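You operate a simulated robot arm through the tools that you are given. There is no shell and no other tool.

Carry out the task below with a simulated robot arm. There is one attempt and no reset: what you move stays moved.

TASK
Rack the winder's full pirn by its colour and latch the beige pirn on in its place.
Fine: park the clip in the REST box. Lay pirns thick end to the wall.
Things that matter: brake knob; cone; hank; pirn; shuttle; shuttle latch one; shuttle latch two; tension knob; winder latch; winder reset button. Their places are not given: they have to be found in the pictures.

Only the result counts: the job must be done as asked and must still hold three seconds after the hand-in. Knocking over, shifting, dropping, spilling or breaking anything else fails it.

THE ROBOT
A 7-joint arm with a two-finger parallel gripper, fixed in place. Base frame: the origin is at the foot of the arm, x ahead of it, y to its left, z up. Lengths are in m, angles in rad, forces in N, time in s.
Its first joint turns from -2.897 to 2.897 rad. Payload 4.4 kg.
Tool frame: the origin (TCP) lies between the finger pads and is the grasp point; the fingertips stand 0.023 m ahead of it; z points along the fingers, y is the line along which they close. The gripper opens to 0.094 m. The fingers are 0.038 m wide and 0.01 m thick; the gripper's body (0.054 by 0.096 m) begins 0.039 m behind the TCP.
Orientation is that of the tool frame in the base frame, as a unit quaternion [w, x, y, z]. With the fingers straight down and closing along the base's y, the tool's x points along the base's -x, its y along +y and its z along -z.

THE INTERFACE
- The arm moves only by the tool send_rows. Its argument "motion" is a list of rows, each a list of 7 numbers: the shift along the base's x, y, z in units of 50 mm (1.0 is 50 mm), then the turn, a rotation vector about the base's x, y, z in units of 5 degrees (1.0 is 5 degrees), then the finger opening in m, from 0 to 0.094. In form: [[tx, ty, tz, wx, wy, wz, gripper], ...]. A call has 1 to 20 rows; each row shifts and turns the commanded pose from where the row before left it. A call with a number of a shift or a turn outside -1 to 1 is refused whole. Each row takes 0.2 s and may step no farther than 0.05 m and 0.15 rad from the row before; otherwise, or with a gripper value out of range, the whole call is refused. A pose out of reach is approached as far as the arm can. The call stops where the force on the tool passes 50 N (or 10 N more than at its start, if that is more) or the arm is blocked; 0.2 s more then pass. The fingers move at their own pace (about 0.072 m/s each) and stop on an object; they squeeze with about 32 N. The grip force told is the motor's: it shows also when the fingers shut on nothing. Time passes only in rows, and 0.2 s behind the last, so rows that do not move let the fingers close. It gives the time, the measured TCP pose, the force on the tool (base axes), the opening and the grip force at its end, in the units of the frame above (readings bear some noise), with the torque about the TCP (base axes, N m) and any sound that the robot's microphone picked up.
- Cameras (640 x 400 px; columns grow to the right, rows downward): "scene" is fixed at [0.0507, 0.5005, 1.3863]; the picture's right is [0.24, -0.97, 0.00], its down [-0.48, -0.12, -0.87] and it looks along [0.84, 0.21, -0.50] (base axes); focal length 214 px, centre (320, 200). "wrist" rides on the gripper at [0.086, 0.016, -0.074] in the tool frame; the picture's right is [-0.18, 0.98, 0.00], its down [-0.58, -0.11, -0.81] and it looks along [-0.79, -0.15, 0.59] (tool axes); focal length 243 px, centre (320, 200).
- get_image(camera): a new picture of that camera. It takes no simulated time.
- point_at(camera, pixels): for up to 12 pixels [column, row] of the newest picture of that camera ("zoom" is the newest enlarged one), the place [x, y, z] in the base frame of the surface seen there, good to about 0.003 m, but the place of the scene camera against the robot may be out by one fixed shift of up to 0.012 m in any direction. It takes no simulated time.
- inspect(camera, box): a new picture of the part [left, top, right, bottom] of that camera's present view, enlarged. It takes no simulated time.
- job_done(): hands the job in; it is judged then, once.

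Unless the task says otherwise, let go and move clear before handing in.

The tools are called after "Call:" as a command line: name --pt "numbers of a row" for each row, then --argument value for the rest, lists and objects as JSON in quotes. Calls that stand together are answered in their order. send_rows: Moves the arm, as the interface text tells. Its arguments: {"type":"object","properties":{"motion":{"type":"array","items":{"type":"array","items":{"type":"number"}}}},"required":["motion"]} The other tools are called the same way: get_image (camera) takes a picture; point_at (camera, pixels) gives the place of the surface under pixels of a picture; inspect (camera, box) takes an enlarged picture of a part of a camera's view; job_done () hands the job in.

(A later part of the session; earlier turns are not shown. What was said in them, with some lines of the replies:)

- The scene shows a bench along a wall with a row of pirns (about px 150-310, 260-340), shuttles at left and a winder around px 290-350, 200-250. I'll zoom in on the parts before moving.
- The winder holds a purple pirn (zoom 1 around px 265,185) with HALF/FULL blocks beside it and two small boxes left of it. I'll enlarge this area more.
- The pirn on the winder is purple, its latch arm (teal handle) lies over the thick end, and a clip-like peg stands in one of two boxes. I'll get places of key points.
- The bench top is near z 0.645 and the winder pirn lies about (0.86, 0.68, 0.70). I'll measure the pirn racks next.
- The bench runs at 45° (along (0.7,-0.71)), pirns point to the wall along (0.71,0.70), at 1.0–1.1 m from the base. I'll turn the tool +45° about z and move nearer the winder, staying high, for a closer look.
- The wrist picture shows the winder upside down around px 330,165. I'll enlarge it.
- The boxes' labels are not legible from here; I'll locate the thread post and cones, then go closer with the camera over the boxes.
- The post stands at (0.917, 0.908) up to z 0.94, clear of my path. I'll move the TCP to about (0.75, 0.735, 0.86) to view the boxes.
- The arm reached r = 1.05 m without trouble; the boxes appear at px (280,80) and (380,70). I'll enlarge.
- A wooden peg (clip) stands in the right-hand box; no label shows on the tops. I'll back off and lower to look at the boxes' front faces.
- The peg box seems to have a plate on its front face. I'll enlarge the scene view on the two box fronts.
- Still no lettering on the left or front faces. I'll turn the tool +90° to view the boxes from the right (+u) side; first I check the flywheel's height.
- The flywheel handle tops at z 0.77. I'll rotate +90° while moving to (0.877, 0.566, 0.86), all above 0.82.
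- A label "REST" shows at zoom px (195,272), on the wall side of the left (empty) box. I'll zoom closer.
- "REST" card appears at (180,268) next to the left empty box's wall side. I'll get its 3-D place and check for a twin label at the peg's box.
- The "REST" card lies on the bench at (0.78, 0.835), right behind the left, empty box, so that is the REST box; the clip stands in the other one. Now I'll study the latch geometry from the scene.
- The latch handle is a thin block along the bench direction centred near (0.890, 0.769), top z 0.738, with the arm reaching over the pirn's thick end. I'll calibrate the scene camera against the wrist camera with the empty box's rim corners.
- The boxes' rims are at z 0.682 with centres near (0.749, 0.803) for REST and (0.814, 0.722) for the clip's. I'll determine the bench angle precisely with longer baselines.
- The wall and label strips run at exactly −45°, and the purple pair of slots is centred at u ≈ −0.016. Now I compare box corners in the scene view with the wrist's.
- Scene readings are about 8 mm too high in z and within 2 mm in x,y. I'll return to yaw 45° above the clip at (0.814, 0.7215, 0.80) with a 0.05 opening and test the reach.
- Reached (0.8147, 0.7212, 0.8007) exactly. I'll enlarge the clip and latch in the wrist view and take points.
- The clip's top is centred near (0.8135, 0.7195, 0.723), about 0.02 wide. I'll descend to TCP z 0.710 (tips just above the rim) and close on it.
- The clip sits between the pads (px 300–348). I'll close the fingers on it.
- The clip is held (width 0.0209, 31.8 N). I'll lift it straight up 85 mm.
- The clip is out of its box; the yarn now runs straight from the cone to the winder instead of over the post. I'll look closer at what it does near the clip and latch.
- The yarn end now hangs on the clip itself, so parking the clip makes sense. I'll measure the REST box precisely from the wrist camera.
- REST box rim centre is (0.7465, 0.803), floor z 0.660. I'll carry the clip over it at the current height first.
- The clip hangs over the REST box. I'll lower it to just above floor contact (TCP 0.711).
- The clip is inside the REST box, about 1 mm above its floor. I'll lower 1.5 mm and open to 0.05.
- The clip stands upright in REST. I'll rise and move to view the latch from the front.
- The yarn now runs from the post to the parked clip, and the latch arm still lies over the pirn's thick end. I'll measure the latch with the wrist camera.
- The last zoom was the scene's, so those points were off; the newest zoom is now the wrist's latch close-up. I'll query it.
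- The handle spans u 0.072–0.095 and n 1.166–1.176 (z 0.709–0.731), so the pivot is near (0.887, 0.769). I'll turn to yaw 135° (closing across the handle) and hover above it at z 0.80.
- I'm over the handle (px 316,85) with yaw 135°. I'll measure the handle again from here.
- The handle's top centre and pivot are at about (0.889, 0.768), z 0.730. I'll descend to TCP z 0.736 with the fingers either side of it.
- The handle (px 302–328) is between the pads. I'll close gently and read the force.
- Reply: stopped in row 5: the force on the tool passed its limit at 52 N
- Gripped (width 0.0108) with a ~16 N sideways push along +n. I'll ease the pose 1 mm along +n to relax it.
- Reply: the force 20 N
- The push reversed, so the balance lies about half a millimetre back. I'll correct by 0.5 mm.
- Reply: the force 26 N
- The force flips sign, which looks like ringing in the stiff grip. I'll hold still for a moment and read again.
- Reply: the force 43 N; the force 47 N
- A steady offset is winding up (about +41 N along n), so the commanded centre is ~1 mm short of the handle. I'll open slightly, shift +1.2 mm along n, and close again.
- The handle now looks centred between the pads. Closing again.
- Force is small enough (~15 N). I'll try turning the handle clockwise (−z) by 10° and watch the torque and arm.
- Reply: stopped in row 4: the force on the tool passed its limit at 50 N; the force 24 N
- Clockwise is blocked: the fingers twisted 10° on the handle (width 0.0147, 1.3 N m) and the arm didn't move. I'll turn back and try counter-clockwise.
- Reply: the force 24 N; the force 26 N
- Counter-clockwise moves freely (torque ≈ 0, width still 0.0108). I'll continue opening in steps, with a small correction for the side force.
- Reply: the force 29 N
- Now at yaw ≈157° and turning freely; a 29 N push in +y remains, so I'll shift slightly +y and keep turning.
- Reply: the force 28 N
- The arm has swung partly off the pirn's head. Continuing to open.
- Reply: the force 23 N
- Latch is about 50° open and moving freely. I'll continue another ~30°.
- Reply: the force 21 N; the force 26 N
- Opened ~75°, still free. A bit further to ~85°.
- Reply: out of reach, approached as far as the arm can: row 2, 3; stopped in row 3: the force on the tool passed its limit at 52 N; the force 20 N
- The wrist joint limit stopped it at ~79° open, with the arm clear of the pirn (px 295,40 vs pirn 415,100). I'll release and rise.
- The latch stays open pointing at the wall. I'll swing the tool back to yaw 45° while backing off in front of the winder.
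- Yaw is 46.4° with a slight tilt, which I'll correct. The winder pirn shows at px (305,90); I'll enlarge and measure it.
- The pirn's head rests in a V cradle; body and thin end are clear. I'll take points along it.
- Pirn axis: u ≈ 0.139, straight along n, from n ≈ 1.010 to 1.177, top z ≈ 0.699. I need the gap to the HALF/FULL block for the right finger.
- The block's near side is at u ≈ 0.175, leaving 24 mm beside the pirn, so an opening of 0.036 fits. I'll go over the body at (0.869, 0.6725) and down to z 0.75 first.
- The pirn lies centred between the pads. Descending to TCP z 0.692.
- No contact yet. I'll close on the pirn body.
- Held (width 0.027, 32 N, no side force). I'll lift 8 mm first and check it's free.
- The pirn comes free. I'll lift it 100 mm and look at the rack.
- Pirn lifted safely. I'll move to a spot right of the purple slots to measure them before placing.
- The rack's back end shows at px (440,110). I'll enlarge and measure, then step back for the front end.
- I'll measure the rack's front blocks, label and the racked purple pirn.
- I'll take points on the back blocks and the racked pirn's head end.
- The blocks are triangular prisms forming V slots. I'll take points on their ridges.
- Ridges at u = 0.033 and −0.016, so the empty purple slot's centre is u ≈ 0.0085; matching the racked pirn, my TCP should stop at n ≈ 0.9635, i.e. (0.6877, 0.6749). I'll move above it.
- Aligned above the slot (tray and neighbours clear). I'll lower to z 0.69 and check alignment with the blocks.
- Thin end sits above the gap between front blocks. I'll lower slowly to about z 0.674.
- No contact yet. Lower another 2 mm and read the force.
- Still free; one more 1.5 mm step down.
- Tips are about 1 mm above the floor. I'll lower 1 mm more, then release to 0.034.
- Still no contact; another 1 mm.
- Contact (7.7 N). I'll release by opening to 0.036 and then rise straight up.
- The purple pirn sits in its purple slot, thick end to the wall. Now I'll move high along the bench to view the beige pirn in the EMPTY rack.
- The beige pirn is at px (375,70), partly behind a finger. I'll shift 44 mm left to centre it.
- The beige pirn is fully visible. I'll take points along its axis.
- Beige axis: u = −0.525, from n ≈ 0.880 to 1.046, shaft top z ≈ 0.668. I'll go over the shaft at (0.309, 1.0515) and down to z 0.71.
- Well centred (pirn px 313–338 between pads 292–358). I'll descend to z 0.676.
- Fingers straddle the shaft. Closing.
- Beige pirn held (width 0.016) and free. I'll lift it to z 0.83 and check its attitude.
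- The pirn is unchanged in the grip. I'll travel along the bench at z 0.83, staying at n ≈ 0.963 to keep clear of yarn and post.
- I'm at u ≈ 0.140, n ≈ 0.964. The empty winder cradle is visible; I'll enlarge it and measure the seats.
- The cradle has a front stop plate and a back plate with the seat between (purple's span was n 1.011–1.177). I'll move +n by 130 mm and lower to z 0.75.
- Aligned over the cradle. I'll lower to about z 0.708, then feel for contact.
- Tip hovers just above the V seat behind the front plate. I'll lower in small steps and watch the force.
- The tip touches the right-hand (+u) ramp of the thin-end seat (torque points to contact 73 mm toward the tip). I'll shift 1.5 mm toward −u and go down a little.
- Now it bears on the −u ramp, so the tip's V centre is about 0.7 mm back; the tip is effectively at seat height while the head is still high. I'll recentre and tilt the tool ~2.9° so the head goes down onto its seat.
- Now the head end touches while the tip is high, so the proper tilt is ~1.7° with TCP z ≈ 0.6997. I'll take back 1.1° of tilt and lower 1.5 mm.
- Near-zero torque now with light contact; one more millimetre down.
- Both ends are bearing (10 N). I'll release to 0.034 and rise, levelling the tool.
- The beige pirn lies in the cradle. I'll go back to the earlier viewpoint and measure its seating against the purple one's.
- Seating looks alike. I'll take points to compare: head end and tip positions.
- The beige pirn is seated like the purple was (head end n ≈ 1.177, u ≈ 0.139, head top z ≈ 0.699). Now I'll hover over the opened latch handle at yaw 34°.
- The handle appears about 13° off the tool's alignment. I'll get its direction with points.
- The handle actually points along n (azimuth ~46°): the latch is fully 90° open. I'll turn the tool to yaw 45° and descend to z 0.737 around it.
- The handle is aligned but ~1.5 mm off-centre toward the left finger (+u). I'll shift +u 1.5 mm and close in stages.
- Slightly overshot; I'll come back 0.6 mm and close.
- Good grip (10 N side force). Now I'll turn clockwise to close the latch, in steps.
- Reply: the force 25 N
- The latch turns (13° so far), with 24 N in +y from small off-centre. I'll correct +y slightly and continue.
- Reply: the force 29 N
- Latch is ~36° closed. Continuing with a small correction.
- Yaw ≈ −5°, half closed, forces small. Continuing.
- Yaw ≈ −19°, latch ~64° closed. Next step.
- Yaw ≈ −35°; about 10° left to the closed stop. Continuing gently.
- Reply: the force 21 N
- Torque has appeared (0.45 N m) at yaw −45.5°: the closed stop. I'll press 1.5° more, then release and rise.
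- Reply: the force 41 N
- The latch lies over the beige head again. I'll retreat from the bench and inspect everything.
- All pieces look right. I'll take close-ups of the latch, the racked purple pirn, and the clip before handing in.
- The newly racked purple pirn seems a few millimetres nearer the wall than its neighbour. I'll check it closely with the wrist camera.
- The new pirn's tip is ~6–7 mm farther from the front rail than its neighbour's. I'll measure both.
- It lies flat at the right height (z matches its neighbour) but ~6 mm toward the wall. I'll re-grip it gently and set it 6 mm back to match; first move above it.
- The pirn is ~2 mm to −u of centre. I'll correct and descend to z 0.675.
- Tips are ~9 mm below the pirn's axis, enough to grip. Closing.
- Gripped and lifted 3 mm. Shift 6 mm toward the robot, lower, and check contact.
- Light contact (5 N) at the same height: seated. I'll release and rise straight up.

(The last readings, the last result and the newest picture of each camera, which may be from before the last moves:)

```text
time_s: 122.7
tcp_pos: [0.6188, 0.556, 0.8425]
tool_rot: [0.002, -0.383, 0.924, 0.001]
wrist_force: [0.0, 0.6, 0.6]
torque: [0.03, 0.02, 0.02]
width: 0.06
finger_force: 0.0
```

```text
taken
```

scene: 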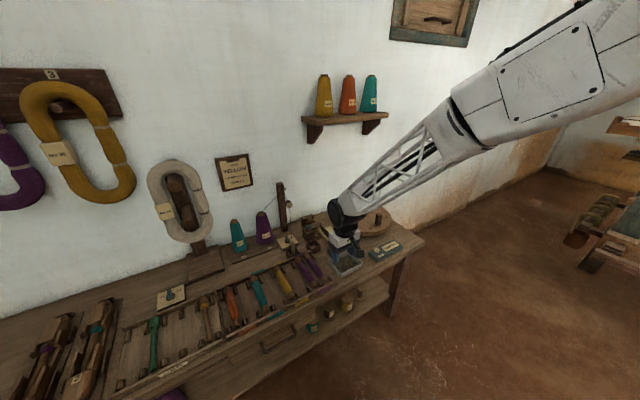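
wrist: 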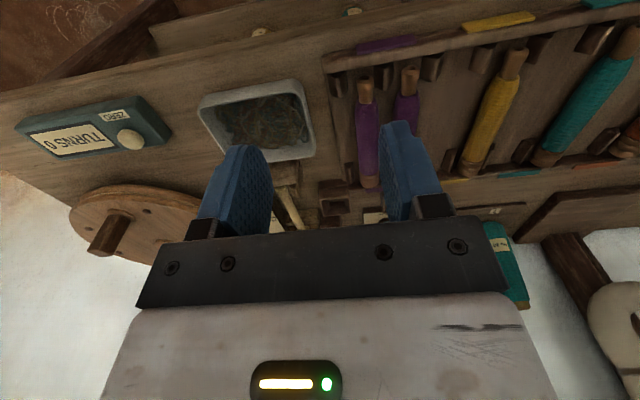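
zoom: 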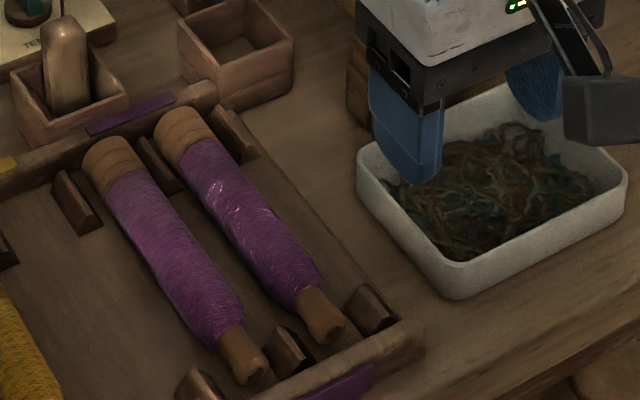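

Both purple pirns now lie alike in their pair of slots. I'll retreat well clear and take a last look.

Call:
send_rows --pt "-0.2 -0.5 0.5 0 0 0 0.06" --pt "-0.2 -0.6 0.6 0 0 0 0.06" --pt "-0.2 -0.6 0.6 0 0 0 0.06" --pt "-0.2 -0.6 0.6 0 0 0 0.06" --pt "-0.2 -0.6 0.5 0 0 0 0.06" --pt "-0.2 -0.6 0.4 0 0 0 0.06" --pt "0 0 0 0 0 0 0.06"

Call:
get_image --camera "scene"

Call:
inspect --camera "scene" --box '[250, 195, 410, 295]'

Call:
inspect --camera "scene" --box '[304, 212, 352, 254]'

```text
time_s: 124.2
tcp_pos: [0.5589, 0.3817, 1.0005]
tool_rot: [0.0, -0.382, 0.924, 0.0]
wrist_force: [0.1, -0.3, -0.5]
torque: [0.0, 0.0, -0.01]
width: 0.0602
finger_force: 0.1
```

```text
taken
```

scene: 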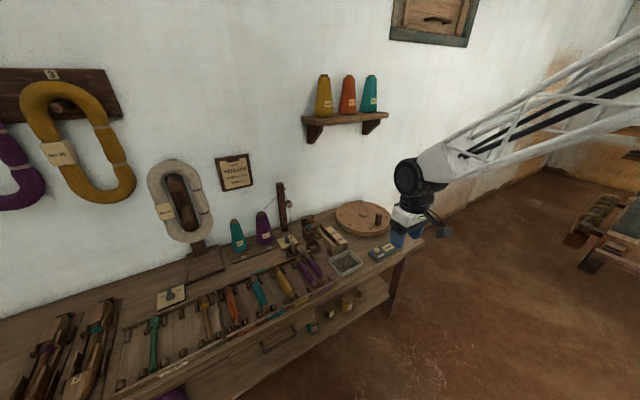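

```text
4.00 times, centred on (330, 245) of scene
```

zoom: 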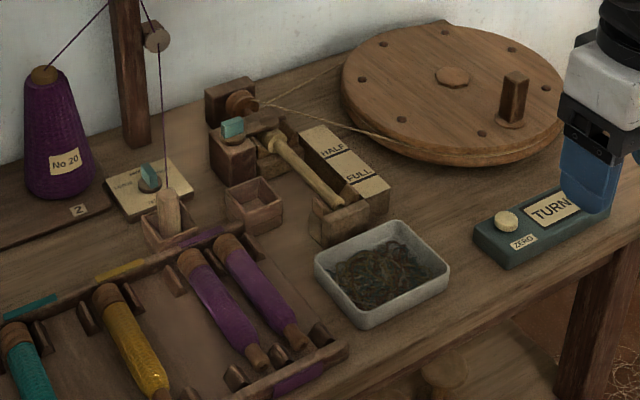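

```text
9.52 times, centred on (328, 233) of scene
```

zoom: 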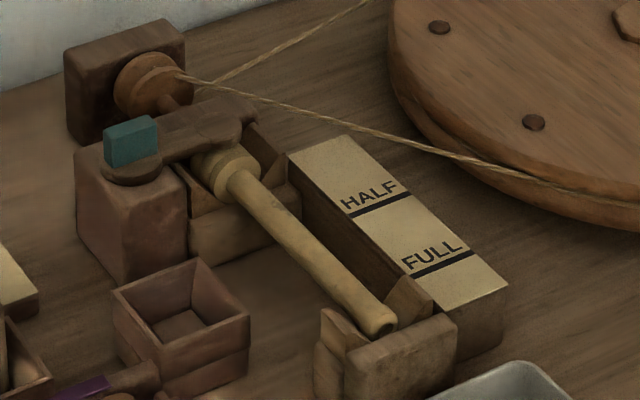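

The final views show the purple pirn in its purple slot (thick end to the wall), the clip in the REST box, and the beige pirn seated on the winder under the closed latch. Nothing else has moved and the arm is clear, so I'm handing in.

Call:
job_done

```text
The job is handed in.
```

The job is handed in. The last pictures, taken with the arm clear, show each part of the task done:

- **Full pirn:** the winder's full pirn was purple. It now lies in the empty slot of the purple pair in the rack, thick end to the wall. I first set it about 6 mm too near the wall, so I gripped it again and moved it level with its neighbour.
- **Beige pirn:** it sits in the winder cradle within about 2 mm of where the purple one was. The latch is turned back to its closed stop over the thick end.
- **Clip:** it stands upright in the REST box, which I identified by the "REST" card behind the left-hand box. The yarn followed the clip and now runs from the post to it.

I let the purple pirn settle the last few millimetres into its slot when I first released it. I saw nothing else on the bench shifted or knocked over.
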